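You operate a simulated robot arm through the tools that you are given. There is no shell and no other tool.

Carry out the task below with a simulated two-armed robot. There is one attempt and no reset: what you move stays moved.

JOB
Pick up the ink bottle marked "R230" from the top of the steel bench with one hand, pass it to the other hand and put it on the end of the steel bench by the winding machine. Set down upright: ink bottle.
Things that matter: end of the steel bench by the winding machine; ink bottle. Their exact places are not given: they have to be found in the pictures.

The check looks at the end state, three seconds after you hand in, the way a careful person would. Anything else that was tipped, shoved, dropped, spilled or broken makes it a failure.

ROBOT AND FRAMES
Two 7-joint arms with two-finger parallel grippers on one trunk, on a base that moves. Base frame: it is fixed to the floor where the robot stands at the start and does not move with it; the origin is under the middle of the robot, x ahead of it, y to its left, z up. Lengths are in mm, angles in rad, forces in N, time in s.
The left shoulder is at the start at [52, 101, 1060], the right one opposite. With the tool pointing down near the work surface each hand reaches from about 220 to 520 mm from the robot's upright axis, wherever it stands, measured 20 degrees to its own side. Places, roughly: end of the steel bench by the winding machine [-2300, -3900, 700]; ink bottle [-1750, -2250, 750]. Payload 2.4 kg a hand.
The tool frame of a hand sits at the grasp point between the pads (the TCP): z along the fingers, y along the line on which they close. The tips reach 24 mm beyond it. The gripper opens to 68 mm. The fingers are 17 mm wide and 10 mm thick; the gripper's body (40 by 70 mm) begins 41 mm behind the TCP.
Orientation is that of the tool frame in the base frame, as a unit quaternion [x, y, z, w]. With the fingers straight down and closing along the base's y, the tool's x points along the base's -x, its y along +y and its z along -z.

CONTROLS
- The arms move only by the tool apply_moves. It takes "left_motion", "right_motion" or both (then of equal length, played together; a hand with none holds still); each is a list that holds one entry, the list of rows, each a list of 7 numbers: the shift along the tool's x, y, z in units of 150 mm (1.0 is 150 mm), then the turn, a rotation vector about the tool's x, y, z in units of 180 degrees (1.0 is 180 degrees), then the finger opening in mm, from 0 to 68. In form: [[[dx, dy, dz, rx, ry, rz, claw], ...]]. A call has 1 to 20 rows; each row is the pose to reach, as a shift and turn from the pose commanded when the call began, along the tool's axes at that moment. A call with a number of a shift or a turn outside -1 to 1 is refused whole. A row lasts 0.2 s, in which the tool goes at most 50 mm and 0.15 rad; a call with a longer step from one row to the next is refused whole, and so is a gripper value outside its range. Where a pose cannot be reached the arm comes as near as it can. A force on the tool above 40 N (or 10 N above the force at the start of the call, whichever is more), or a blocked arm, ends the call early, and 0.2 s more pass. Each finger travels about 72 mm/s and halts on what it meets, pressing with about 32 N; the grip force reading is that of the motor and also rises with nothing between the fingers. The clock runs only during rows and for 0.2 s after the last one: add rows that repeat a pose to give the fingers time. The reply holds the time, the measured pose of the TCP, the force on the tool along the base axes, the opening and the grip force, in the units named above and with some noise, with the torque about the TCP (base axes, N m) and any sound that the robot's microphone picked up, and new pictures: "pictures" is both (left out), scene, wrist or none (wrist: the cameras of the hands that moved).
- Cameras (640 x 400 px; columns grow to the right, rows downward): "scene" is now at [149.9, 3.1, 1233.3]; the picture's right is [-0.04, -1.00, 0.00], its down [-0.59, 0.03, -0.81] and it looks along [0.81, -0.03, -0.59] (base axes); focal length 257 px, centre (320, 200). "left" rides on the left gripper at [84, -11, -75] in its tool frame; the picture's right is [0.13, 0.99, 0.00], its down [-0.60, 0.08, -0.79] and it looks along [-0.79, 0.10, 0.61] (tool axes); focal length 251 px, centre (320, 200). "right" rides on the right gripper at [84, 11, -75] in its tool frame; the picture's right is [-0.13, 0.99, 0.00], its down [-0.60, -0.08, -0.79] and it looks along [-0.79, -0.10, 0.61] (tool axes); focal length 251 px, centre (320, 200).
- lift_body(by): moves the trunk up (or, below 0, down) by that many mm; the arms and the scene camera ride with it, the base frame stays. It gives what a move gives, with no picture.
- steer(legs): drives the robot by 1 to 6 legs, each [ahead, left, turn to the left] in mm, mm and rad, along the robot's own axes; the way and the turn of a leg run together, so that a leg with both is an arc; at most 1500 mm and 3.142 rad a leg. The arms and the cameras ride along, it lands a little off, and it stops where it bumps. It gives what a move gives, and a new picture of the scene camera.
- turn_head(pan, tilt): turns the head with the scene camera to pan (to the left, within 1.501 rad either way) and tilt (down, from -0.506 to 1.204), counted from straight ahead of the robot (the tilt from the chest, where the trunk bows). It gives what a move gives, and a new picture of the scene camera.
- pixel_to_xyz(camera, pixels): for up to 12 pixels [column, row] of the newest picture of that camera ("zoom" is the newest enlarged one), the place [x, y, z] in the base frame of the surface seen there, good to about 3 mm, but the place of the scene camera against the robot may be out by one fixed shift of up to 25 mm in any direction. No time passes.
- enlarge(camera, box): a new picture of the part [left, top, right, bottom] of that camera's present view, enlarged. No time passes.
- hand_in(): hands the job in; it is judged then, once.

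Leave the grippers open and the arms clear of the work at the hand-in unless told otherwise.

The tools are called after ">>>" by a JSON object that holds its "op" and its "data". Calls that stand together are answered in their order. apply_moves: Moves the arms, as the interface text tells. Its arguments: {"type":"object","properties":{"left_motion":{"type":"array","items":{"type":"array","items":{"type":"array","items":{"type":"number"}}}},"right_motion":{"type":"array","items":{"type":"array","items":{"type":"array","items":{"type":"number"}}}},"pictures":{"type":"string","enum":["both","scene","wrist","none"]}},"required":[]} The other tools are called the same way: lift_body (by) moves the trunk up or down; steer (legs) drives the base; turn_head (pan, tilt) turns the head that bears the scene camera; pixel_to_xyz (camera, pixels) gives the place of the surface under pixels of a picture; enlarge (camera, box) takes an enlarged picture of a part of a camera's view; hand_in () hands the job in.

At the start:

```text
time: 0.0
left_tcp_pos: [308.8, 107.2, 984.0]
left_orientation: [0.0, 1.0, 0.0, 0.001]
left_force: [0.2, 0.1, -0.1]
left_moment: [-0.01, 0.0, -0.01]
left_gripper_width: 67.9
left_gripper_force: 0.1
right_tcp_pos: [287.3, -153.6, 931.7]
right_orientation: [-0.001, 1.0, 0.0, 0.0]
right_force: [0.8, -0.4, 0.2]
right_moment: [0.02, -0.01, -0.01]
right_gripper_width: 68.1
right_gripper_force: 0.0
trunk travel left (down, up): [-275.0, 574.0]
robot x, y, heading: [-1.9, -0.2, -0.001]
head pan, tilt (commanded): [-0.042, 0.628]
```

scene: 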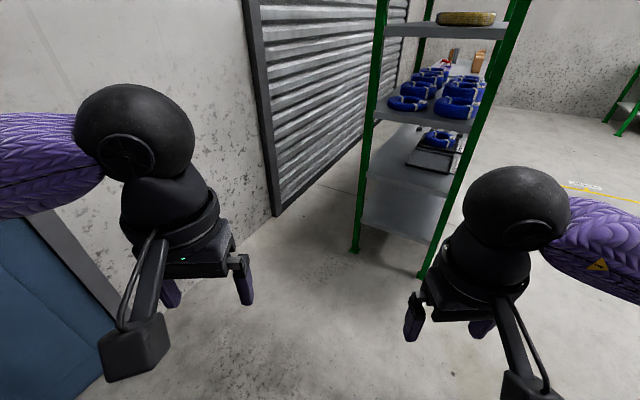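
right: 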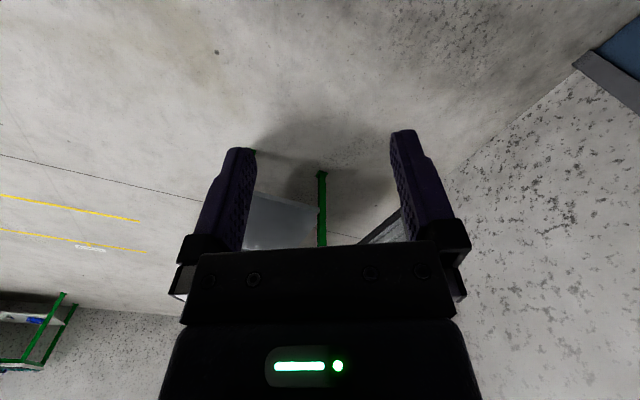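
left: 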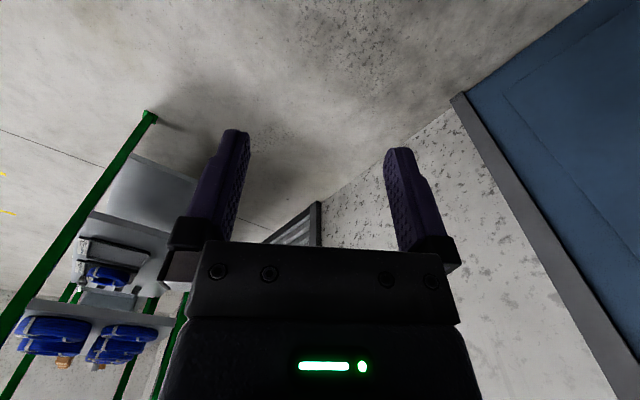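

The scene picture shows a shelf ahead, and the bench is behind me and to the right. I'll turn the head fully right first to see what is around before driving.

>>> {"op": "turn_head", "data": {"pan": -1.5, "tilt": 0.35}}

```text
time: 1.6
left_tcp_pos: [308.0, 107.7, 986.2]
left_orientation: [0.0, 1.0, 0.0, 0.0]
left_force: [0.2, 0.0, -0.5]
left_moment: [-0.01, 0.0, -0.01]
left_gripper_width: 68.0
left_gripper_force: 0.1
right_tcp_pos: [287.4, -154.3, 932.6]
right_orientation: [0.0, 1.0, 0.0, -0.001]
right_force: [-0.8, -0.5, 0.2]
right_moment: [-0.01, -0.01, 0.01]
right_gripper_width: 67.8
right_gripper_force: 0.0
trunk travel left (down, up): [-275.0, 574.0]
robot x, y, heading: [-0.0, -1.9, 0.001]
head pan, tilt (commanded): [-1.499, 0.351]
```

scene: 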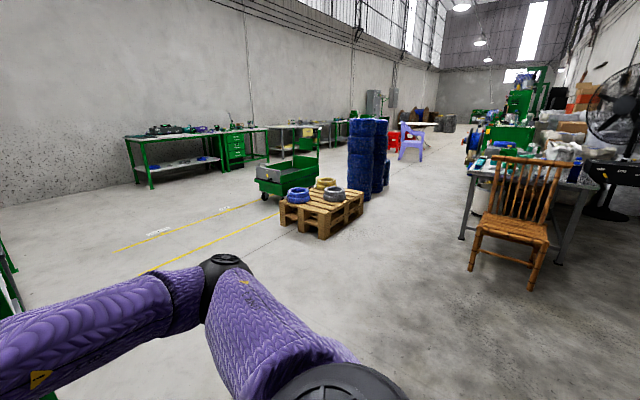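

Looking along -y I see a table on the right with a wicker chair in front of it, a fan at far right and green machinery behind. I'll measure floor and table points and enlarge that area.

>>> {"op": "pixel_to_xyz", "data": {"camera": "scene", "pixels": [[475, 172], [590, 188], [462, 238], [556, 262], [472, 270], [532, 288], [548, 247], [490, 160], [520, 100], [322, 236], [595, 215], [610, 180]]}}

>>> {"op": "enlarge", "data": {"camera": "scene", "box": [440, 50, 640, 300]}}

```text
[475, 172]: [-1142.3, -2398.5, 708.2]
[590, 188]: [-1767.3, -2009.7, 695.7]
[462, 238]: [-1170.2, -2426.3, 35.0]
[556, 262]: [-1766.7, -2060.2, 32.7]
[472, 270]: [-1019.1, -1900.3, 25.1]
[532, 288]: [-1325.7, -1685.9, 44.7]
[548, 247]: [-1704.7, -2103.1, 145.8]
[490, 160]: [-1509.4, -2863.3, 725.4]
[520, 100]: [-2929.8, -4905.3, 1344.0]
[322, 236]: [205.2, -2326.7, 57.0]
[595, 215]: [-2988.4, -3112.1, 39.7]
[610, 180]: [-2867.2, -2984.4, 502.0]
```

```text
1.60 times, centred on (540, 175) of scene
```

zoom: 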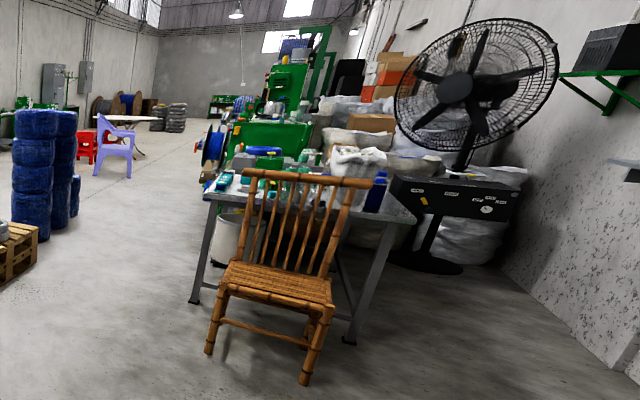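

The steel bench's near end runs from about (-1142,-2398) to (-1767,-2010) at z about 700, with a chair in front. I'll turn right in place and look with the head ahead.

>>> {"op": "steer", "data": {"legs": [[0, 0, -2.1]]}}

>>> {"op": "turn_head", "data": {"pan": 0.0, "tilt": 0.4}}

```text
time: 7.0
left_tcp_pos: [-59.8, -321.5, 984.8]
left_orientation: [0.865, 0.502, 0.0, 0.0]
left_force: [0.4, -0.7, 1.0]
left_moment: [0.01, 0.04, -0.01]
left_gripper_width: 68.0
left_gripper_force: 0.0
right_tcp_pos: [-276.3, -173.1, 933.6]
right_orientation: [0.865, 0.502, 0.001, -0.001]
right_force: [0.6, 0.1, -0.4]
right_moment: [0.03, 0.01, 0.0]
right_gripper_width: 68.0
right_gripper_force: 0.1
trunk travel left (down, up): [-275.0, 574.0]
robot x, y, heading: [-1.9, 2.5, -2.096]
head pan, tilt (commanded): [-1.499, 0.351]
```

scene: 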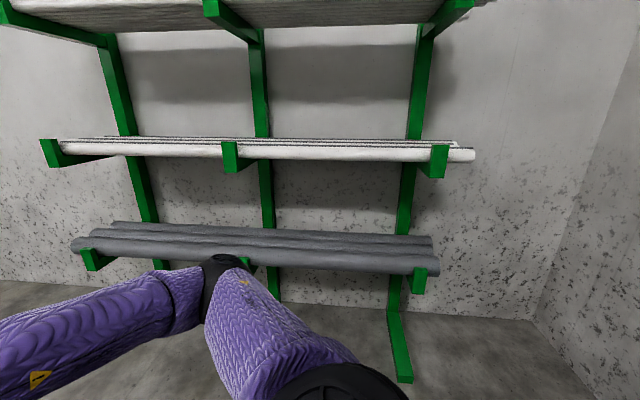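

```text
time: 8.6
left_tcp_pos: [-59.6, -320.3, 985.4]
left_orientation: [0.865, 0.502, 0.0, 0.0]
left_force: [-0.3, -0.8, -0.7]
left_moment: [0.01, 0.01, 0.03]
left_gripper_width: 68.2
left_gripper_force: 0.1
right_tcp_pos: [-275.8, -174.3, 931.4]
right_orientation: [0.865, 0.502, 0.001, 0.0]
right_force: [0.6, 0.6, -1.0]
right_moment: [0.01, 0.01, 0.02]
right_gripper_width: 68.2
right_gripper_force: 0.1
trunk travel left (down, up): [-275.0, 574.0]
robot x, y, heading: [-1.7, -2.2, -2.09]
head pan, tilt (commanded): [0.0, 0.4]
```

scene: 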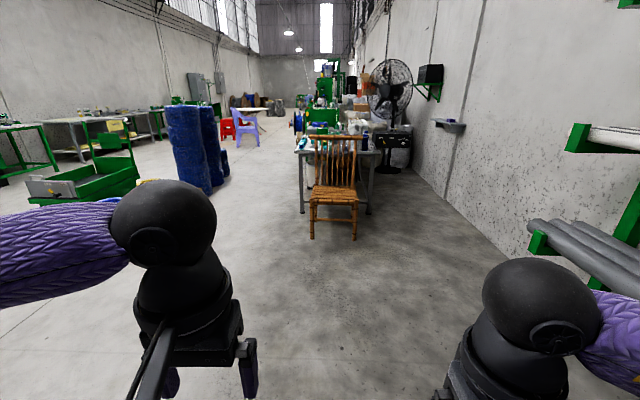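

Now I face the bench. It's nearly aligned with my heading, with the chair at about (335,180). I'll enlarge the bench and measure some points.

>>> {"op": "enlarge", "data": {"camera": "scene", "box": [260, 60, 440, 250]}}

>>> {"op": "pixel_to_xyz", "data": {"camera": "scene", "pixels": [[298, 152], [380, 152], [303, 212], [369, 212], [312, 237], [354, 238], [363, 140], [352, 203], [317, 200], [405, 165], [378, 172], [330, 130]]}}

```text
2.11 times, centred on (350, 155) of scene
```

zoom: 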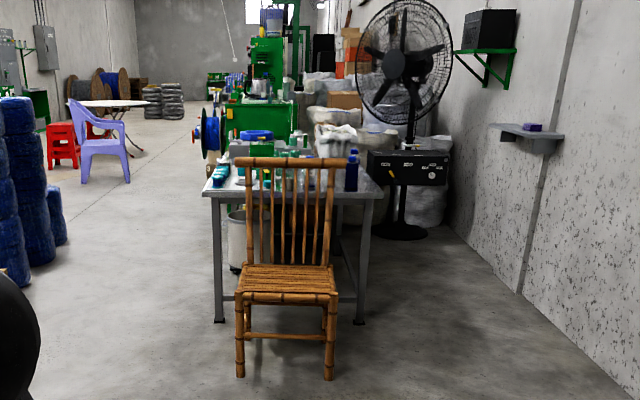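

```text
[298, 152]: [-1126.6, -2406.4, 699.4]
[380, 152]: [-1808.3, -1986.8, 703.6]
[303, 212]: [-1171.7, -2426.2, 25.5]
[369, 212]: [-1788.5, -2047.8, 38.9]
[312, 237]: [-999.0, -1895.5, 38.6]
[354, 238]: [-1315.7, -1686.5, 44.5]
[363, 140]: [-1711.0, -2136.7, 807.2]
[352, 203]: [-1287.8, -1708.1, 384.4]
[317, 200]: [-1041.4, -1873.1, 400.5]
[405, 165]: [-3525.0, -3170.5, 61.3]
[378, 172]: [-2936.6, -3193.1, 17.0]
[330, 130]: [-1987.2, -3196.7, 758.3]
```

I'll check the distance to the wall, the rack on the right, and the free space on the fan side before driving.

>>> {"op": "pixel_to_xyz", "data": {"camera": "scene", "pixels": [[530, 235], [545, 250], [470, 150], [440, 205], [500, 260], [400, 180], [450, 125], [410, 170], [395, 140], [580, 130], [390, 250], [340, 140]]}}

```text
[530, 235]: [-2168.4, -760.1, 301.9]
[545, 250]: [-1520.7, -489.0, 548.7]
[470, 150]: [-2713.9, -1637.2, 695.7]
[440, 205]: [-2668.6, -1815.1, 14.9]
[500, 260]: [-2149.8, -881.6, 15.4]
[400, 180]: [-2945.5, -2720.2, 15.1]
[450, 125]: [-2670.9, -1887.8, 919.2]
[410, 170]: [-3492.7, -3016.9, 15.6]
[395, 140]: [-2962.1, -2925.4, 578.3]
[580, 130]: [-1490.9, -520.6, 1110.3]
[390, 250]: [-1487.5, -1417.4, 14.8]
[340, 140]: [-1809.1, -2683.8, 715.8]
```

The corridor between the bench and the wall is about 950 mm wide and clear. I'll drive to a standing point off the bench's near right corner, passing between the rack and the chair.

>>> {"op": "steer", "data": {"legs": [[955, -427, 0], [900, -400, 0]]}}

```text
time: 18.6
left_tcp_pos: [-1700.7, -1511.0, 985.2]
left_orientation: [0.867, 0.499, 0.0, 0.0]
left_force: [-0.2, 0.2, 0.1]
left_moment: [0.0, 0.0, 0.01]
left_gripper_width: 67.9
left_gripper_force: 0.0
right_tcp_pos: [-1915.7, -1362.2, 931.6]
right_orientation: [0.867, 0.499, 0.0, 0.0]
right_force: [-0.2, 0.8, 0.4]
right_moment: [0.0, -0.01, 0.0]
right_gripper_width: 67.9
right_gripper_force: 0.0
trunk travel left (down, up): [-275.0, 574.0]
robot x, y, heading: [-1641.8, -1187.3, -2.095]
head pan, tilt (commanded): [0.0, 0.4]
```

scene: 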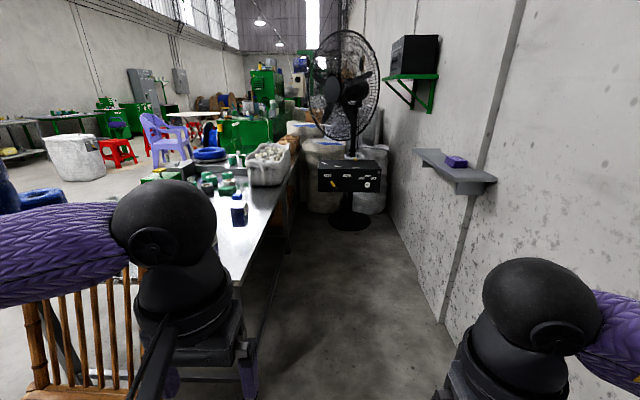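

I can see the blue ink bottle near pixel (238,208) and green/teal bottles near (205,185). I'll enlarge that area.

>>> {"op": "enlarge", "data": {"camera": "scene", "box": [130, 120, 310, 240]}}

>>> {"op": "pixel_to_xyz", "data": {"camera": "scene", "pixels": [[238, 222], [238, 200], [237, 284], [296, 160], [225, 188], [207, 192], [207, 157], [268, 165], [350, 215], [430, 160], [345, 180], [160, 190]]}}

```text
3.33 times, centred on (220, 180) of scene
```

zoom: 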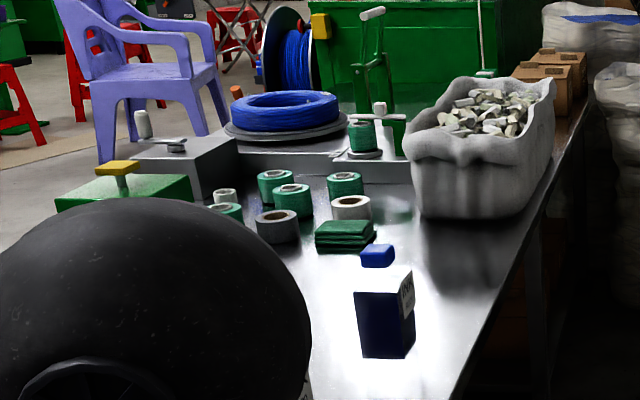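

```text
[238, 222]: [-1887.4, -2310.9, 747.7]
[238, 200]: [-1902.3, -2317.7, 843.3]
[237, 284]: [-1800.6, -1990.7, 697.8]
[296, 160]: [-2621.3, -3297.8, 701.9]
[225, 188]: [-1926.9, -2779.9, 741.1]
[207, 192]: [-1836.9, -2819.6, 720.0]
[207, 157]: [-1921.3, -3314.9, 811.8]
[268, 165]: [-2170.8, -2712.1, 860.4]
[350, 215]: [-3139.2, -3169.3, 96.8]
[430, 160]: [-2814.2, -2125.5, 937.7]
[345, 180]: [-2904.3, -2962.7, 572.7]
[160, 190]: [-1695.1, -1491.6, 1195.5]
```

The only ink bottle I can see so far stands at about (-1900,-2320), top near z=845, roughly 95 mm inside the corridor-side edge of the bench. I'll drive past the corner, turn to face the bench from the corridor, and then strafe along it.

>>> {"op": "steer", "data": {"legs": [[400, -110, 0], [0, 0, 1.535]]}}

```text
time: 24.9
left_tcp_pos: [-1618.7, -1560.3, 984.8]
left_orientation: [0.29, 0.957, -0.001, 0.0]
left_force: [-0.4, -0.1, -0.4]
left_moment: [0.0, 0.02, 0.01]
left_gripper_width: 68.0
left_gripper_force: 0.1
right_tcp_pos: [-1780.6, -1768.0, 932.1]
right_orientation: [0.29, 0.957, 0.0, -0.001]
right_force: [0.6, 0.4, -0.2]
right_moment: [0.0, 0.0, -0.02]
right_gripper_width: 68.0
right_gripper_force: 0.0
trunk travel left (down, up): [-275.0, 574.0]
robot x, y, heading: [-1935.6, -1477.1, -0.586]
head pan, tilt (commanded): [0.0, 0.4]
```

scene: 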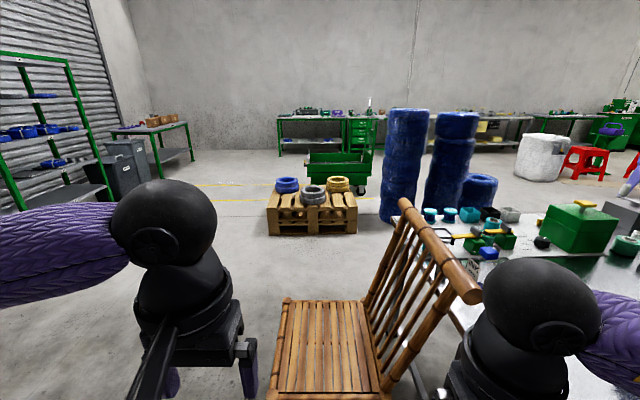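

Now at about 390 mm off the bench line. I'll strafe right about 650 mm along the bench to face the bottle, and look down.

>>> {"op": "steer", "data": {"legs": [[0, -650, 0.026]]}}

>>> {"op": "turn_head", "data": {"pan": 0.0, "tilt": 0.65}}

```text
time: 28.5
left_tcp_pos: [-1978.5, -2106.4, 985.5]
left_orientation: [0.283, 0.959, 0.0, 0.0]
left_force: [-0.7, 0.8, 0.1]
left_moment: [0.04, 0.02, 0.01]
left_gripper_width: 67.8
left_gripper_force: 0.0
right_tcp_pos: [-2137.3, -2314.1, 932.5]
right_orientation: [0.284, 0.959, 0.001, 0.0]
right_force: [-0.6, -0.4, 0.6]
right_moment: [-0.01, -0.02, -0.03]
right_gripper_width: 67.9
right_gripper_force: 0.1
trunk travel left (down, up): [-275.0, 574.0]
robot x, y, heading: [-2297.7, -2027.7, -0.577]
head pan, tilt (commanded): [0.0, 0.4]
```

scene: 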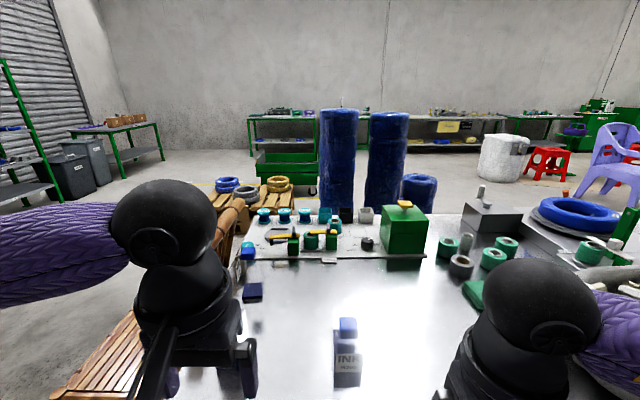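

```text
time: 29.3
left_tcp_pos: [-1978.6, -2106.2, 984.0]
left_orientation: [0.283, 0.959, 0.0, 0.001]
left_force: [0.9, -0.4, 0.0]
left_moment: [0.01, -0.02, 0.01]
left_gripper_width: 68.2
left_gripper_force: 0.0
right_tcp_pos: [-2137.7, -2313.4, 931.7]
right_orientation: [0.285, 0.959, 0.001, -0.001]
right_force: [1.0, 0.2, 0.1]
right_moment: [0.02, 0.02, -0.01]
right_gripper_width: 68.0
right_gripper_force: 0.1
trunk travel left (down, up): [-275.0, 574.0]
robot x, y, heading: [-2294.1, -2027.7, -0.576]
head pan, tilt (commanded): [0.0, 0.649]
```

scene: 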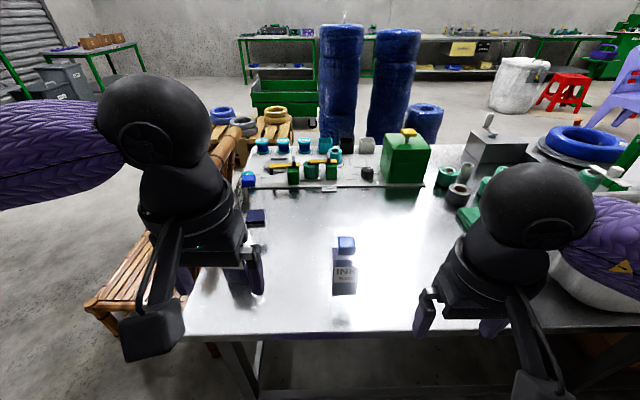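

Label "INK ..." is visible at (345,275). There may be another blue bottle near (250,180)–(256,217). I'll enlarge.

>>> {"op": "enlarge", "data": {"camera": "scene", "box": [230, 150, 390, 310]}}

>>> {"op": "enlarge", "data": {"camera": "scene", "box": [315, 225, 375, 305]}}

>>> {"op": "pixel_to_xyz", "data": {"camera": "scene", "pixels": [[346, 240], [346, 252], [335, 262], [357, 262], [345, 270], [345, 285], [335, 292], [356, 292], [345, 300], [249, 178], [256, 218], [190, 335]]}}

```text
2.50 times, centred on (310, 230) of scene
```

zoom: 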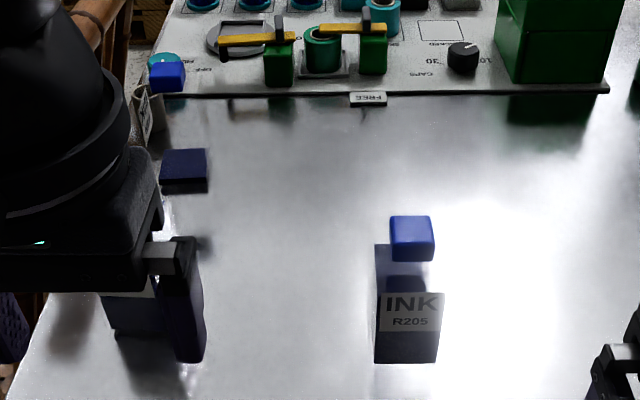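

```text
5.00 times, centred on (345, 265) of scene
```

zoom: 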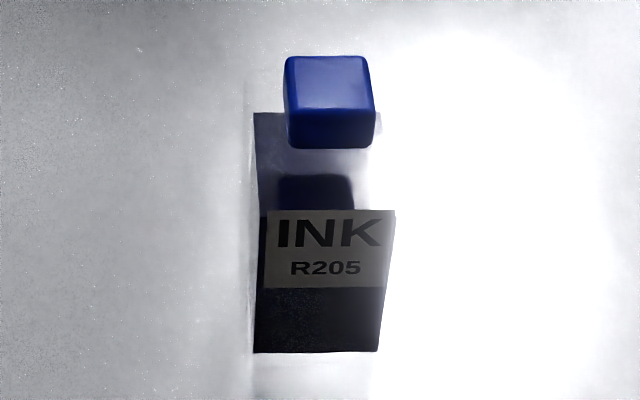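

```text
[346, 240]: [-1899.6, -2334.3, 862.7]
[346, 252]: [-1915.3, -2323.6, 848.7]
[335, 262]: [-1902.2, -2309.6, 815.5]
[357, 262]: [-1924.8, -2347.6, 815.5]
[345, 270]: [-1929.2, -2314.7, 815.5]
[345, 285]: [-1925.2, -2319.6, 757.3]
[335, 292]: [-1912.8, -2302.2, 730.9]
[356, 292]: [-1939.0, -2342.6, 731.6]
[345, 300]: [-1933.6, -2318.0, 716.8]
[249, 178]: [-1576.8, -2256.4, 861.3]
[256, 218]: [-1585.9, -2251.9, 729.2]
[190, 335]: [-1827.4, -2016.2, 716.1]
```

This bottle reads "R205", so it's a decoy. Another blue-capped bottle is at (249,178), and something may be hidden behind the left gripper near (285,220 in scene / zoom (130,305)). I'll enlarge there.

>>> {"op": "enlarge", "data": {"camera": "scene", "box": [225, 160, 295, 250]}}

>>> {"op": "enlarge", "data": {"camera": "scene", "box": [180, 200, 280, 320]}}

```text
4.44 times, centred on (260, 205) of scene
```

zoom: 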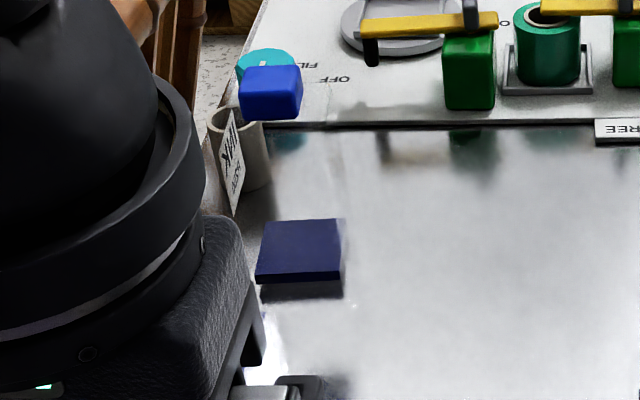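

```text
3.33 times, centred on (230, 260) of scene
```

zoom: 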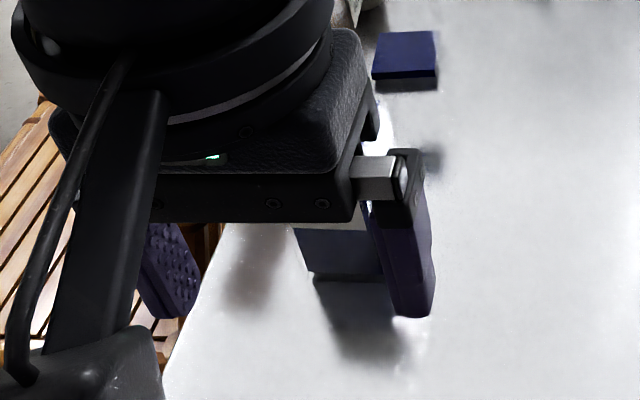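

There seem to be three bottles: R205, one at (-1577,-2256) with its label facing left, and a third partly hidden behind the left finger. I'll strafe left to see the labels.

>>> {"op": "steer", "data": {"legs": [[0, 400, 0]]}}

```text
time: 31.8
left_tcp_pos: [-1760.7, -1769.2, 985.5]
left_orientation: [0.284, 0.959, 0.0, 0.0]
left_force: [-0.2, 0.1, -0.1]
left_moment: [-0.01, 0.01, 0.01]
left_gripper_width: 68.2
left_gripper_force: 0.0
right_tcp_pos: [-1918.9, -1977.8, 932.4]
right_orientation: [0.285, 0.959, 0.0, -0.001]
right_force: [-0.2, 0.0, -0.3]
right_moment: [-0.02, 0.0, 0.0]
right_gripper_width: 68.0
right_gripper_force: 0.0
trunk travel left (down, up): [-275.0, 574.0]
robot x, y, heading: [-2077.6, -1691.3, -0.569]
head pan, tilt (commanded): [0.0, 0.649]
```

scene: 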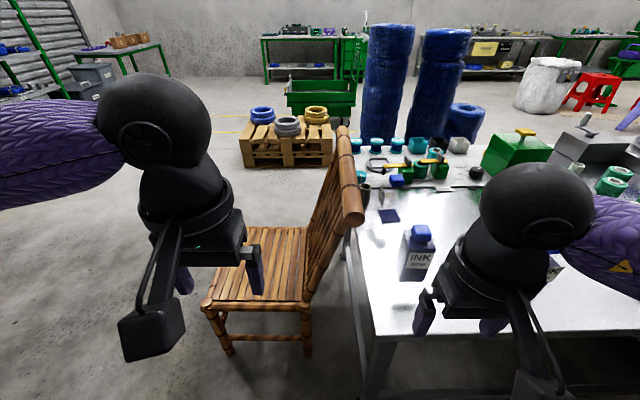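

Now a bottle at (418,255) with a label is visible, and one at (395,185). I'll enlarge both and measure.

>>> {"op": "enlarge", "data": {"camera": "scene", "box": [385, 215, 455, 295]}}

>>> {"op": "enlarge", "data": {"camera": "scene", "box": [345, 160, 445, 240]}}

>>> {"op": "pixel_to_xyz", "data": {"camera": "scene", "pixels": [[421, 231], [421, 243], [406, 250], [431, 252], [417, 265], [404, 278], [428, 278], [397, 182], [387, 212], [388, 222], [416, 245], [550, 262]]}}

```text
5.00 times, centred on (420, 255) of scene
```

zoom: 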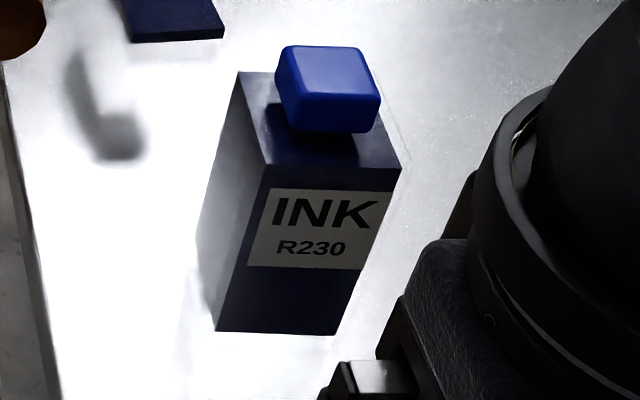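

```text
5.00 times, centred on (395, 200) of scene
```

zoom: 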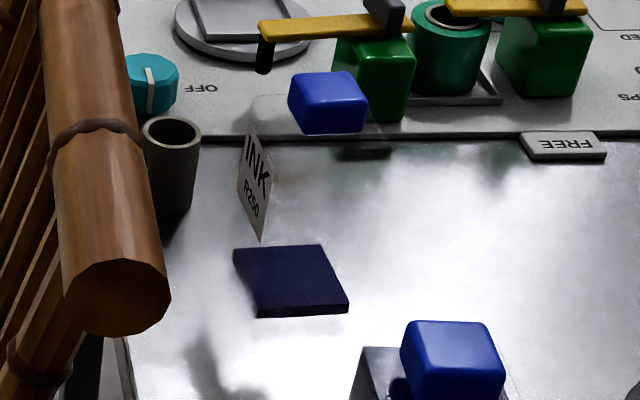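

```text
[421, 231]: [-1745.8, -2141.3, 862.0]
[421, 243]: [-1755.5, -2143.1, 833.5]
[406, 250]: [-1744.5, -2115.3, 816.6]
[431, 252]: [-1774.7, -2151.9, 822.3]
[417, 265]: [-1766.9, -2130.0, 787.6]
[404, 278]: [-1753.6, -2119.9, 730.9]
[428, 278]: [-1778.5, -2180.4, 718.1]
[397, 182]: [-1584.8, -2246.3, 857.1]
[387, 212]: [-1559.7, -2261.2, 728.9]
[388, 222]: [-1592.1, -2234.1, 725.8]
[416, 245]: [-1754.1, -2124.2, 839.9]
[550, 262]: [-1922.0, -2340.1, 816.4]
```

The bottle at (418,255) reads "R230" — that's the one. R205 and R250 are decoys. I'll enlarge it again and measure its corners and cap.

>>> {"op": "enlarge", "data": {"camera": "scene", "box": [385, 215, 455, 295]}}

>>> {"op": "pixel_to_xyz", "data": {"camera": "zoom", "pixels": [[268, 192], [393, 192], [250, 262], [362, 268], [220, 325], [335, 330], [290, 50], [360, 52], [380, 100], [290, 122], [368, 128], [150, 250]]}}

>>> {"op": "apply_moves", "data": {"right_motion": [[[0, 0, 0, 0, 0, 0, 68]]], "pictures": "wrist"}}

```text
5.00 times, centred on (420, 255) of scene
```

zoom: 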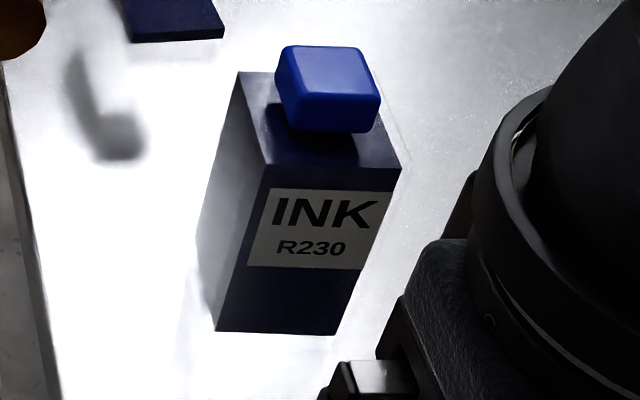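

```text
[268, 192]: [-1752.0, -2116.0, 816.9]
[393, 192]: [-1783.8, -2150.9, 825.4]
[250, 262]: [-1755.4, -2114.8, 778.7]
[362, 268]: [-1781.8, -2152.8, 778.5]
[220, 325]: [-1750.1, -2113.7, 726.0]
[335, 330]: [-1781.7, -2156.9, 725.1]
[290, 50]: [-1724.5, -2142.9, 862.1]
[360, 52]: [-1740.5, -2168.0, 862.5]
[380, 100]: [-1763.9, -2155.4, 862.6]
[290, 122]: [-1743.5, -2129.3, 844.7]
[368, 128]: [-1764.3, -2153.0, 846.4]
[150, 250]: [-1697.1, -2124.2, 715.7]
```

```text
time: 32.2
left_tcp_pos: [-1760.0, -1771.2, 985.9]
left_orientation: [0.284, 0.959, 0.0, 0.0]
left_force: [0.2, 0.0, -0.3]
left_moment: [0.02, -0.01, -0.01]
left_gripper_width: 67.9
left_gripper_force: 0.1
right_tcp_pos: [-1919.8, -1979.5, 933.3]
right_orientation: [0.285, 0.959, 0.0, -0.001]
right_force: [0.2, 0.5, -0.1]
right_moment: [0.06, -0.03, 0.01]
right_gripper_width: 68.1
right_gripper_force: 0.1
trunk travel left (down, up): [-275.0, 574.0]
robot x, y, heading: [-2074.5, -1693.3, -0.578]
head pan, tilt (commanded): [0.0, 0.649]
```

right: 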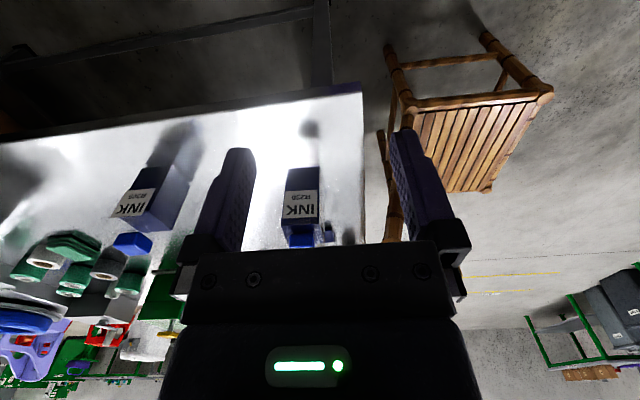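

The right wrist view (upside-down) shows a bottle at (302,200). I'll enlarge to confirm which, and measure with the wrist camera.

>>> {"op": "enlarge", "data": {"camera": "right", "box": [100, 130, 360, 260]}}

>>> {"op": "pixel_to_xyz", "data": {"camera": "right", "pixels": [[300, 178], [300, 197], [300, 215], [285, 170], [318, 170], [300, 228], [285, 222], [318, 222], [300, 236], [150, 190], [270, 160], [340, 160]]}}

```text
2.46 times, centred on (230, 195) of right
```

zoom: 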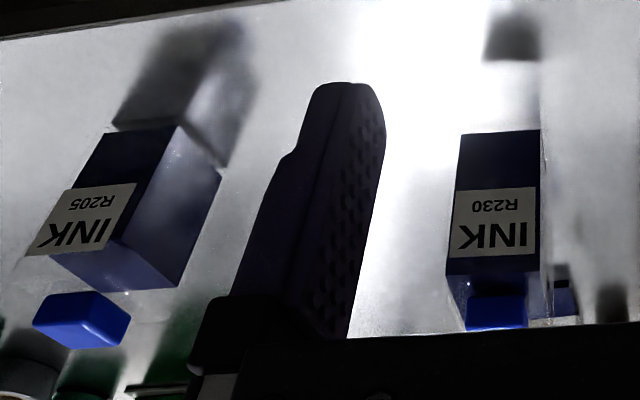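

```text
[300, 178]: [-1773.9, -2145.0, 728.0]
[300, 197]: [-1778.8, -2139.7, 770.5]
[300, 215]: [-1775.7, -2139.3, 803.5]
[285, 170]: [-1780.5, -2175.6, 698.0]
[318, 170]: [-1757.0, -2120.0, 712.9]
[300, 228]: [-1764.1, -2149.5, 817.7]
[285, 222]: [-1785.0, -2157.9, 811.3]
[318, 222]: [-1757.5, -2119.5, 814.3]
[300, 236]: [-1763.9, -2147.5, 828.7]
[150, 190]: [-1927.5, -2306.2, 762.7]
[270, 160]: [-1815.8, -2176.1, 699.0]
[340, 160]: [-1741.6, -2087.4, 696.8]
```

The R230 bottle's front face centre, by the right wrist camera, is about (-1776,-2141). The body is about 53 mm square, shoulder z≈816 and table z≈698, so its axis is near (-1754,-2156). The plan is:
1. The right hand comes in pitched 60° forward and grips the body.
2. The left hand takes the cap from above.

First I'll move the right hand to a standoff about 130 mm in front of the bottle.

>>> {"op": "apply_moves", "data": {"right_motion": [[[-0.0876, -0.044, 0.1234, 0.0009, -0.0417, 0.0015, 68], [-0.1752, -0.088, 0.2468, 0.0018, -0.0833, 0.003, 68], [-0.2628, -0.132, 0.3702, 0.0026, -0.125, 0.0045, 68], [-0.3504, -0.176, 0.4936, 0.0035, -0.1667, 0.006, 68], [-0.438, -0.22, 0.617, 0.0044, -0.2083, 0.0076, 68], [-0.5256, -0.264, 0.7404, 0.0053, -0.25, 0.0091, 68], [-0.6132, -0.308, 0.8638, 0.0061, -0.2917, 0.0106, 68], [-0.701, -0.352, 0.987, 0.007, -0.3333, 0.0121, 68], [-0.701, -0.352, 0.987, 0.007, -0.3333, 0.0121, 68]]], "pictures": "both"}}

```text
time: 34.2
left_tcp_pos: [-1759.9, -1771.1, 985.5]
left_orientation: [0.284, 0.959, 0.001, 0.0]
left_force: [0.6, -0.2, -0.2]
left_moment: [0.01, 0.02, 0.01]
left_gripper_width: 67.9
left_gripper_force: 0.0
right_tcp_pos: [-1875.5, -2055.4, 822.1]
right_orientation: [0.276, 0.883, -0.115, 0.362]
right_force: [0.1, -0.6, -0.6]
right_moment: [-0.01, -0.02, 0.0]
right_gripper_width: 68.1
right_gripper_force: 0.1
right hand out of reach, approached as far as the arm can: row 7, 8, 9
trunk travel left (down, up): [-275.0, 574.0]
robot x, y, heading: [-2075.9, -1689.3, -0.572]
head pan, tilt (commanded): [0.0, 0.649]
```

scene: 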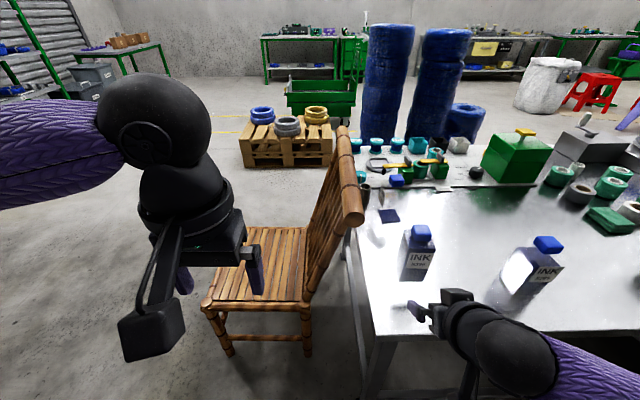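
right: 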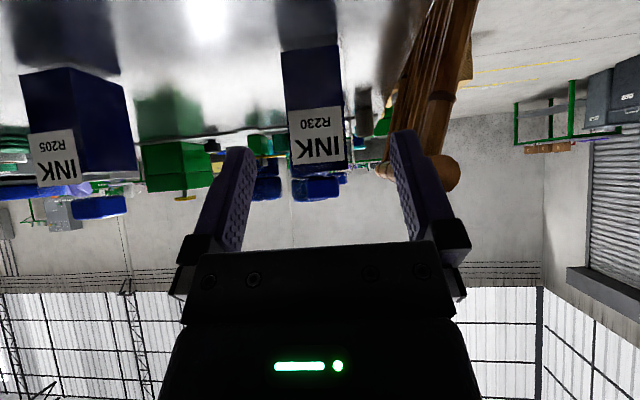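

The arm hit its limit (pitch only about 45° at z=822). I'll raise the right hand, then lower the trunk so the shoulder sits lower, and try again.

>>> {"op": "apply_moves", "data": {"right_motion": [[[-0.1414, 0, -0.1414, 0, 0, 0, 68], [-0.2828, 0, -0.2828, 0, 0, 0, 68], [-0.4242, 0, -0.4242, 0, 0, 0, 68], [-0.5656, 0, -0.5656, 0, 0, 0, 68], [-0.707, 0, -0.707, 0, 0, 0, 68], [-0.707, 0, -0.707, 0, 0, 0, 68]]], "pictures": "none"}}

```text
time: 35.6
left_tcp_pos: [-1759.8, -1771.4, 984.6]
left_orientation: [0.283, 0.959, 0.0, 0.0]
left_force: [-0.1, 0.8, -0.6]
left_moment: [-0.05, 0.02, 0.0]
left_gripper_width: 68.1
left_gripper_force: 0.0
right_tcp_pos: [-1876.7, -2056.5, 971.4]
right_orientation: [0.276, 0.883, -0.115, 0.362]
right_force: [0.0, -0.1, -0.8]
right_moment: [-0.05, 0.04, 0.03]
right_gripper_width: 68.1
right_gripper_force: 0.2
trunk travel left (down, up): [-275.0, 574.0]
robot x, y, heading: [-2076.1, -1692.6, -0.577]
head pan, tilt (commanded): [0.0, 0.649]
```

The hand is up at z=971 with a 45° pitch, and shifts count from the reached pose. Lowering the trunk 200 mm brings the right hand to about z=771. That is just outside the bench edge, clear of the bottle.

>>> {"op": "lift_body", "data": {"by": -200}}

```text
time: 37.8
left_tcp_pos: [-1759.3, -1770.2, 786.1]
left_orientation: [0.283, 0.959, 0.0, 0.0]
left_force: [-0.9, 0.2, -0.3]
left_moment: [-0.01, 0.01, 0.04]
left_gripper_width: 68.1
left_gripper_force: 0.1
right_tcp_pos: [-1861.7, -2065.3, 727.4]
right_orientation: [0.282, 0.906, -0.097, 0.301]
right_force: [-0.6, 1.0, -0.2]
right_moment: [0.01, -0.01, 0.0]
right_gripper_width: 68.4
right_gripper_force: 0.1
trunk travel left (down, up): [-75.0, 774.0]
robot x, y, heading: [-2076.8, -1692.3, -0.578]
head pan, tilt (commanded): [0.0, 0.649]
```

The right hand sank further than the trunk and its pitch dropped to about 35°, which is odd. I'll look at the scene and the wrist picture to see why.

>>> {"op": "turn_head", "data": {"pan": -0.5, "tilt": 0.9}}

>>> {"op": "apply_moves", "data": {"right_motion": [[[0, 0, 0, 0, 0, 0, 68]]], "pictures": "wrist"}}

```text
time: 38.7
left_tcp_pos: [-1760.0, -1771.6, 785.8]
left_orientation: [0.284, 0.959, 0.0, 0.0]
left_force: [0.7, -0.7, 0.3]
left_moment: [-0.03, -0.03, -0.02]
left_gripper_width: 68.0
left_gripper_force: 0.1
right_tcp_pos: [-1862.4, -2065.2, 728.3]
right_orientation: [0.283, 0.905, -0.098, 0.301]
right_force: [0.0, -0.8, 0.2]
right_moment: [0.06, -0.01, 0.02]
right_gripper_width: 68.0
right_gripper_force: 0.2
trunk travel left (down, up): [-75.0, 774.0]
robot x, y, heading: [-2079.2, -1690.3, -0.578]
head pan, tilt (commanded): [-0.499, 0.901]
```

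scene: 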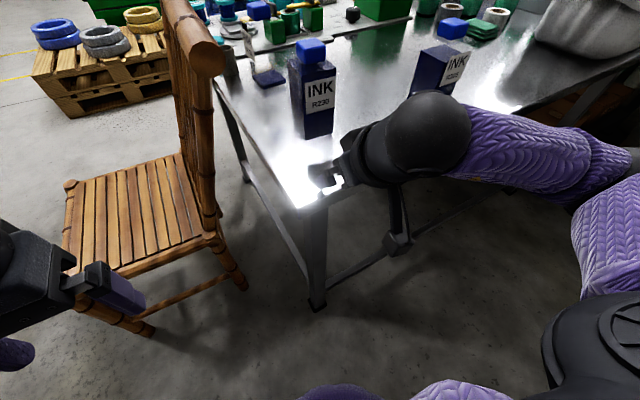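

```text
time: 39.1
left_tcp_pos: [-1760.9, -1770.6, 785.1]
left_orientation: [0.284, 0.959, 0.0, 0.0]
left_force: [-0.6, 0.0, 0.1]
left_moment: [0.02, 0.01, -0.02]
left_gripper_width: 68.2
left_gripper_force: 0.0
right_tcp_pos: [-1861.5, -2065.7, 728.1]
right_orientation: [0.283, 0.905, -0.098, 0.301]
right_force: [0.1, -0.3, -0.8]
right_moment: [0.0, 0.01, 0.0]
right_gripper_width: 67.9
right_gripper_force: 0.0
trunk travel left (down, up): [-75.0, 774.0]
robot x, y, heading: [-2076.3, -1692.1, -0.577]
head pan, tilt (commanded): [-0.499, 0.901]
```

right: 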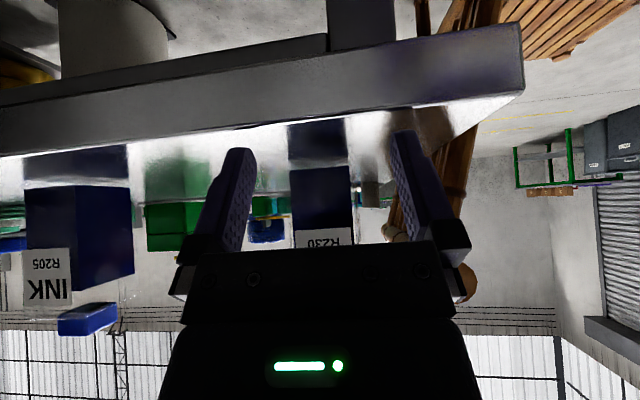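

The forearm runs low along the bench edge toward the right, so it may be touching the bench. I'll measure its height, and check R205 and the bench.

>>> {"op": "pixel_to_xyz", "data": {"camera": "scene", "pixels": [[430, 130], [520, 130], [510, 165], [590, 165], [610, 240], [395, 240], [440, 70], [313, 45], [318, 120], [305, 205], [480, 190], [340, 175]]}}

>>> {"op": "enlarge", "data": {"camera": "scene", "box": [280, 20, 640, 270]}}

```text
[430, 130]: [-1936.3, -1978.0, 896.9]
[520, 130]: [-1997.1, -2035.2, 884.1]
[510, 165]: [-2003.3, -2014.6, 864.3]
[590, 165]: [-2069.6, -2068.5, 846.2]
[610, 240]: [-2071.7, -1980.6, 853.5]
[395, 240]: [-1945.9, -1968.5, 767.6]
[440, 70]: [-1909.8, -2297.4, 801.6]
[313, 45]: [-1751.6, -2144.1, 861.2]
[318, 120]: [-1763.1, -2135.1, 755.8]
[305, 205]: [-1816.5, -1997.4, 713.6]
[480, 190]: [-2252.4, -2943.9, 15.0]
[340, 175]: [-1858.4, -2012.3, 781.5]
```

```text
1.60 times, centred on (460, 145) of scene
```

zoom: 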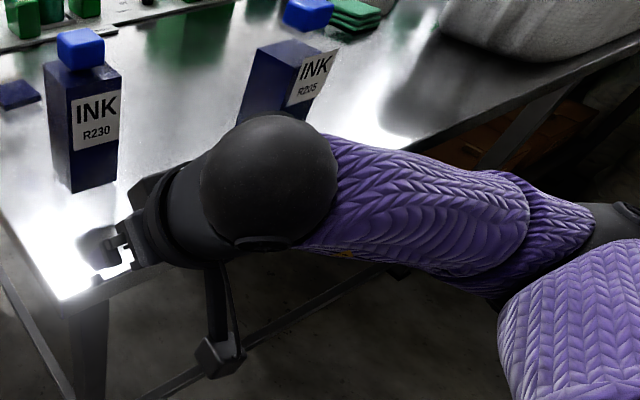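

R205 hasn't moved and the forearm is outside the bench with clearance. I'll raise the right hand about 50 mm while pitching forward a further 25° to see what is reachable at this trunk height.

>>> {"op": "apply_moves", "data": {"right_motion": [[[-0.05, 0, -0.067, 0, -0.0347, 0, 68], [-0.1, 0, -0.134, 0, -0.0694, 0, 68], [-0.15, 0, -0.2, 0, -0.1042, 0, 68], [-0.199, 0, -0.267, 0, -0.1389, 0, 68], [-0.199, 0, -0.267, 0, -0.1389, 0, 68]]], "pictures": "both"}}

```text
time: 40.3
left_tcp_pos: [-1759.5, -1771.2, 786.3]
left_orientation: [0.284, 0.959, 0.0, 0.0]
left_force: [0.2, 0.2, 0.1]
left_moment: [0.0, 0.02, 0.0]
left_gripper_width: 67.8
left_gripper_force: 0.0
right_tcp_pos: [-1827.4, -2097.5, 780.3]
right_orientation: [0.255, 0.818, -0.158, 0.49]
right_force: [0.5, -0.5, 0.3]
right_moment: [-0.03, 0.03, 0.0]
right_gripper_width: 68.2
right_gripper_force: 0.0
right hand out of reach, approached as far as the arm can: row 1, 2, 3, 4, 5
trunk travel left (down, up): [-75.0, 774.0]
robot x, y, heading: [-2074.4, -1687.3, -0.57]
head pan, tilt (commanded): [-0.499, 0.901]
```

scene: 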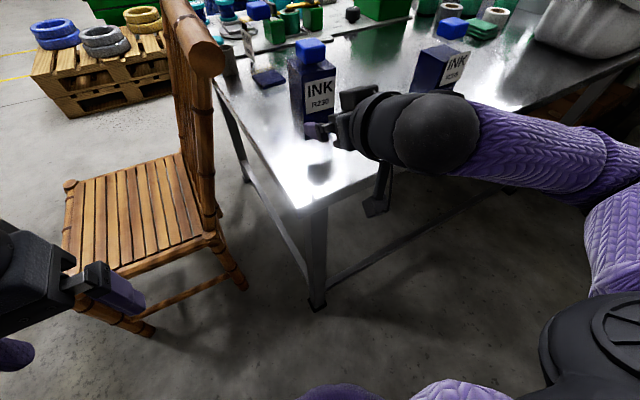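
right: 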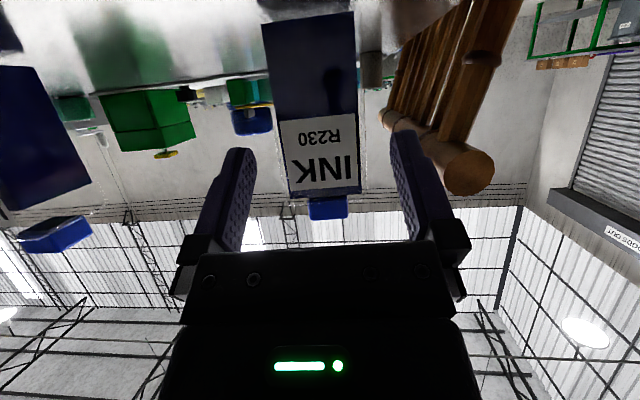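

Now the pitch is about 62° at (-1827,-2097,780), so the arm manages it when it's further forward. The bottle's face is right in front of the fingers. I'll re-measure it with the right wrist camera.

>>> {"op": "pixel_to_xyz", "data": {"camera": "right", "pixels": [[268, 60], [352, 60], [276, 110], [356, 110], [283, 180], [358, 180], [312, 80], [318, 150], [328, 207], [315, 40], [300, 75], [340, 75]]}}

>>> {"op": "enlarge", "data": {"camera": "right", "box": [200, 0, 440, 240]}}

```text
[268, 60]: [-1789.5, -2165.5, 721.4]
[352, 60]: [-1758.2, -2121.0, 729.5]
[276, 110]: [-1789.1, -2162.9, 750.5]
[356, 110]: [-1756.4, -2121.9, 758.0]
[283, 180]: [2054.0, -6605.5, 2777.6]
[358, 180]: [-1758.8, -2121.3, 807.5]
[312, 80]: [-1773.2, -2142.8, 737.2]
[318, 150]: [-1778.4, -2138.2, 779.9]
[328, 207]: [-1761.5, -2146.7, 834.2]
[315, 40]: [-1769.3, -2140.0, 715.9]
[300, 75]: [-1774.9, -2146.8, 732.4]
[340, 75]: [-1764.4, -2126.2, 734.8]
```

```text
1.67 times, centred on (320, 120) of right
```

zoom: 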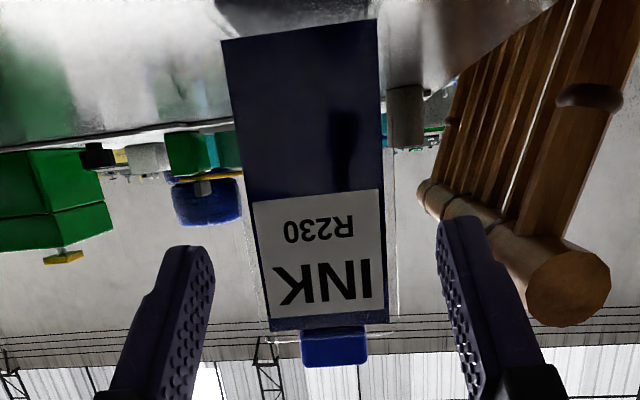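

Face edges from the wrist camera are (-1757.5,-2121) and (-1789,-2164): 53 mm wide, axis near (-1752,-2159). I'll shift about 7 mm sideways, correct the yaw slightly and advance 40 mm, stopping just short of the bottle to check.

>>> {"op": "apply_moves", "data": {"right_motion": [[[-0.03, -0.049, 0.08, 0.0068, 0, 0.0037, 68], [-0.06, -0.049, 0.16, 0.0068, 0, 0.0037, 68], [-0.096, -0.049, 0.251, 0.0068, 0, 0.0037, 68], [-0.096, -0.049, 0.251, 0.0068, 0, 0.0037, 68]]], "pictures": "both"}}

```text
time: 41.3
left_tcp_pos: [-1759.3, -1769.8, 785.5]
left_orientation: [0.284, 0.959, 0.0, 0.0]
left_force: [0.7, -0.7, 0.2]
left_moment: [0.02, -0.03, -0.03]
left_gripper_width: 67.8
left_gripper_force: 0.1
right_tcp_pos: [-1800.0, -2127.8, 773.3]
right_orientation: [0.264, 0.816, -0.162, 0.488]
right_force: [0.3, 0.4, -0.1]
right_moment: [0.04, -0.02, -0.01]
right_gripper_width: 67.9
right_gripper_force: 0.1
trunk travel left (down, up): [-75.0, 774.0]
robot x, y, heading: [-2075.6, -1692.5, -0.576]
head pan, tilt (commanded): [-0.499, 0.901]
```

scene: 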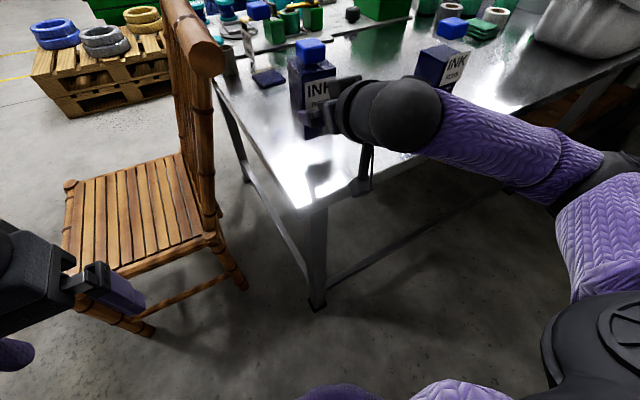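
right: 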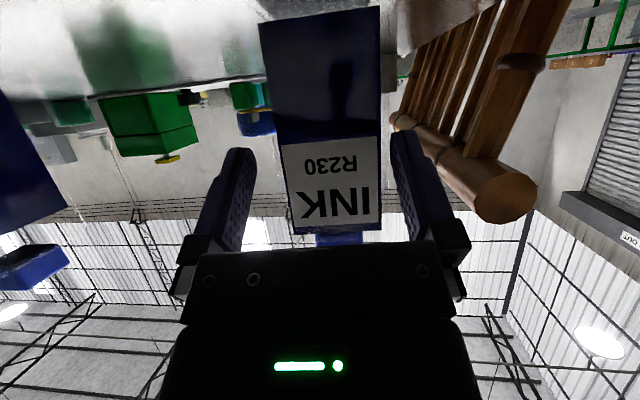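

Now about 57 mm from the bottle axis, yaw aligned. I'll re-measure the face edges to centre precisely before straddling it.

>>> {"op": "pixel_to_xyz", "data": {"camera": "right", "pixels": [[264, 60], [377, 60], [272, 100], [376, 100], [278, 130], [378, 130], [286, 180], [379, 180], [330, 110], [310, 110], [350, 110], [338, 238]]}}

>>> {"op": "enlarge", "data": {"camera": "right", "box": [200, 0, 440, 240]}}

```text
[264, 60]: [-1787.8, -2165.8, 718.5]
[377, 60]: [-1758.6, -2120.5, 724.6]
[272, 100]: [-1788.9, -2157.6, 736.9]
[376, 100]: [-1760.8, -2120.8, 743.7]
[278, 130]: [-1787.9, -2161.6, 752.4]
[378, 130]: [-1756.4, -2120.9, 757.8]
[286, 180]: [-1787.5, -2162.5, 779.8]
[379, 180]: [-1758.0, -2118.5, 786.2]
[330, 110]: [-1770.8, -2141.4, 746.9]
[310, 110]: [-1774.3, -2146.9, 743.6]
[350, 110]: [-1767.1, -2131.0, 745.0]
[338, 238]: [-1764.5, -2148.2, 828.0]
```

```text
1.67 times, centred on (320, 120) of right
```

zoom: 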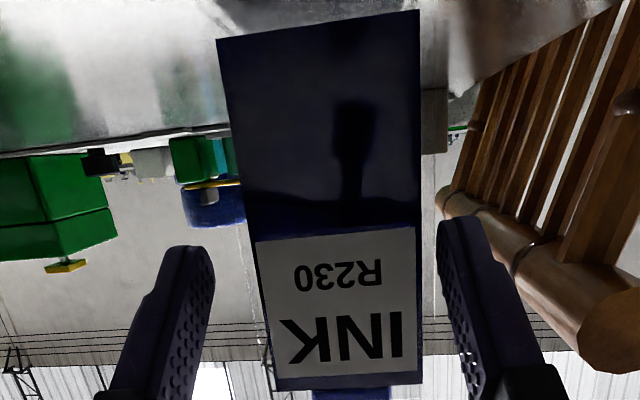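

The bottle is about 3 mm left of the finger centre line. I'll shift by that and advance 48 mm horizontally, with the fingers straddling the body.

>>> {"op": "apply_moves", "data": {"right_motion": [[[0, 0.02, 0, 0, 0, 0, 68], [-0.038, 0.02, 0.0705, 0, 0, 0, 68], [-0.076, 0.02, 0.141, 0, 0, 0, 68], [-0.114, 0.02, 0.2115, 0, 0, 0, 68], [-0.152, 0.02, 0.282, 0, 0, 0, 68], [-0.152, 0.02, 0.282, 0, 0, 0, 68]]], "pictures": "both"}}

```text
time: 42.7
left_tcp_pos: [-1760.7, -1770.3, 785.2]
left_orientation: [0.285, 0.959, 0.001, 0.0]
left_force: [-0.7, -0.7, -0.2]
left_moment: [0.02, 0.0, 0.01]
left_gripper_width: 67.9
left_gripper_force: 0.0
right_tcp_pos: [-1758.3, -2154.0, 776.2]
right_orientation: [0.264, 0.816, -0.162, 0.489]
right_force: [-0.2, 0.2, -0.6]
right_moment: [-0.02, 0.02, 0.05]
right_gripper_width: 68.1
right_gripper_force: 0.1
trunk travel left (down, up): [-75.0, 774.0]
robot x, y, heading: [-2076.7, -1693.1, -0.569]
head pan, tilt (commanded): [-0.499, 0.901]
```

scene: 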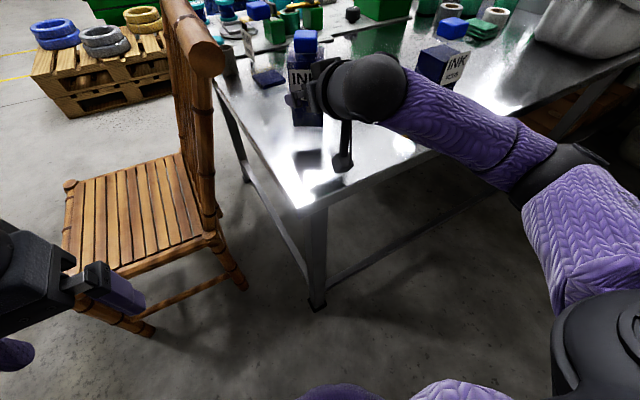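
right: 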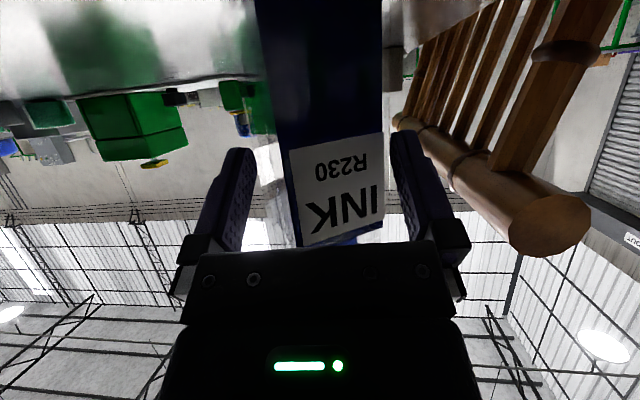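

The fingers straddle the body, but the bottle looks closer to the picture-right finger. I'll enlarge to check the gaps.

>>> {"op": "enlarge", "data": {"camera": "right", "box": [200, 80, 440, 260]}}

>>> {"op": "pixel_to_xyz", "data": {"camera": "right", "pixels": [[240, 165], [400, 165], [278, 120], [380, 120], [290, 170], [380, 170], [340, 130], [247, 160], [395, 150], [290, 160], [370, 160], [330, 160]]}}

```text
2.22 times, centred on (320, 170) of right
```

zoom: 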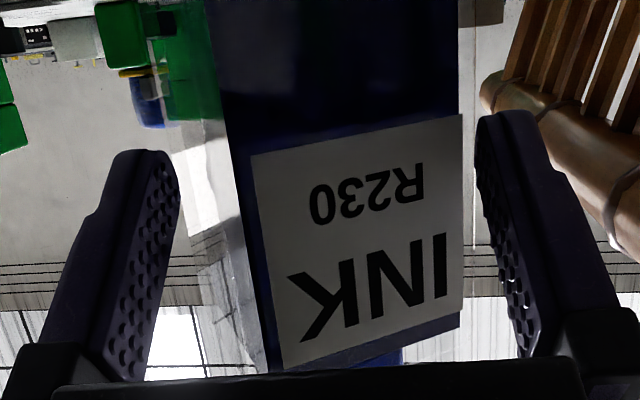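

```text
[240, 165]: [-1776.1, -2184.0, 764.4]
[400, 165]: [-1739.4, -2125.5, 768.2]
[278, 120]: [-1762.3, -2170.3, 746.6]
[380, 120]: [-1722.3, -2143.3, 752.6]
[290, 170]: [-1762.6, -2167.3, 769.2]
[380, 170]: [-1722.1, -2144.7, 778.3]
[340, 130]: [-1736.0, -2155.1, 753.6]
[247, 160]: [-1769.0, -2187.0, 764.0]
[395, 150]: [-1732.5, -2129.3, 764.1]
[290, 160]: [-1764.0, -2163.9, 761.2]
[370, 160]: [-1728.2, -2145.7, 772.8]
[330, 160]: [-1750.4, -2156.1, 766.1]
```

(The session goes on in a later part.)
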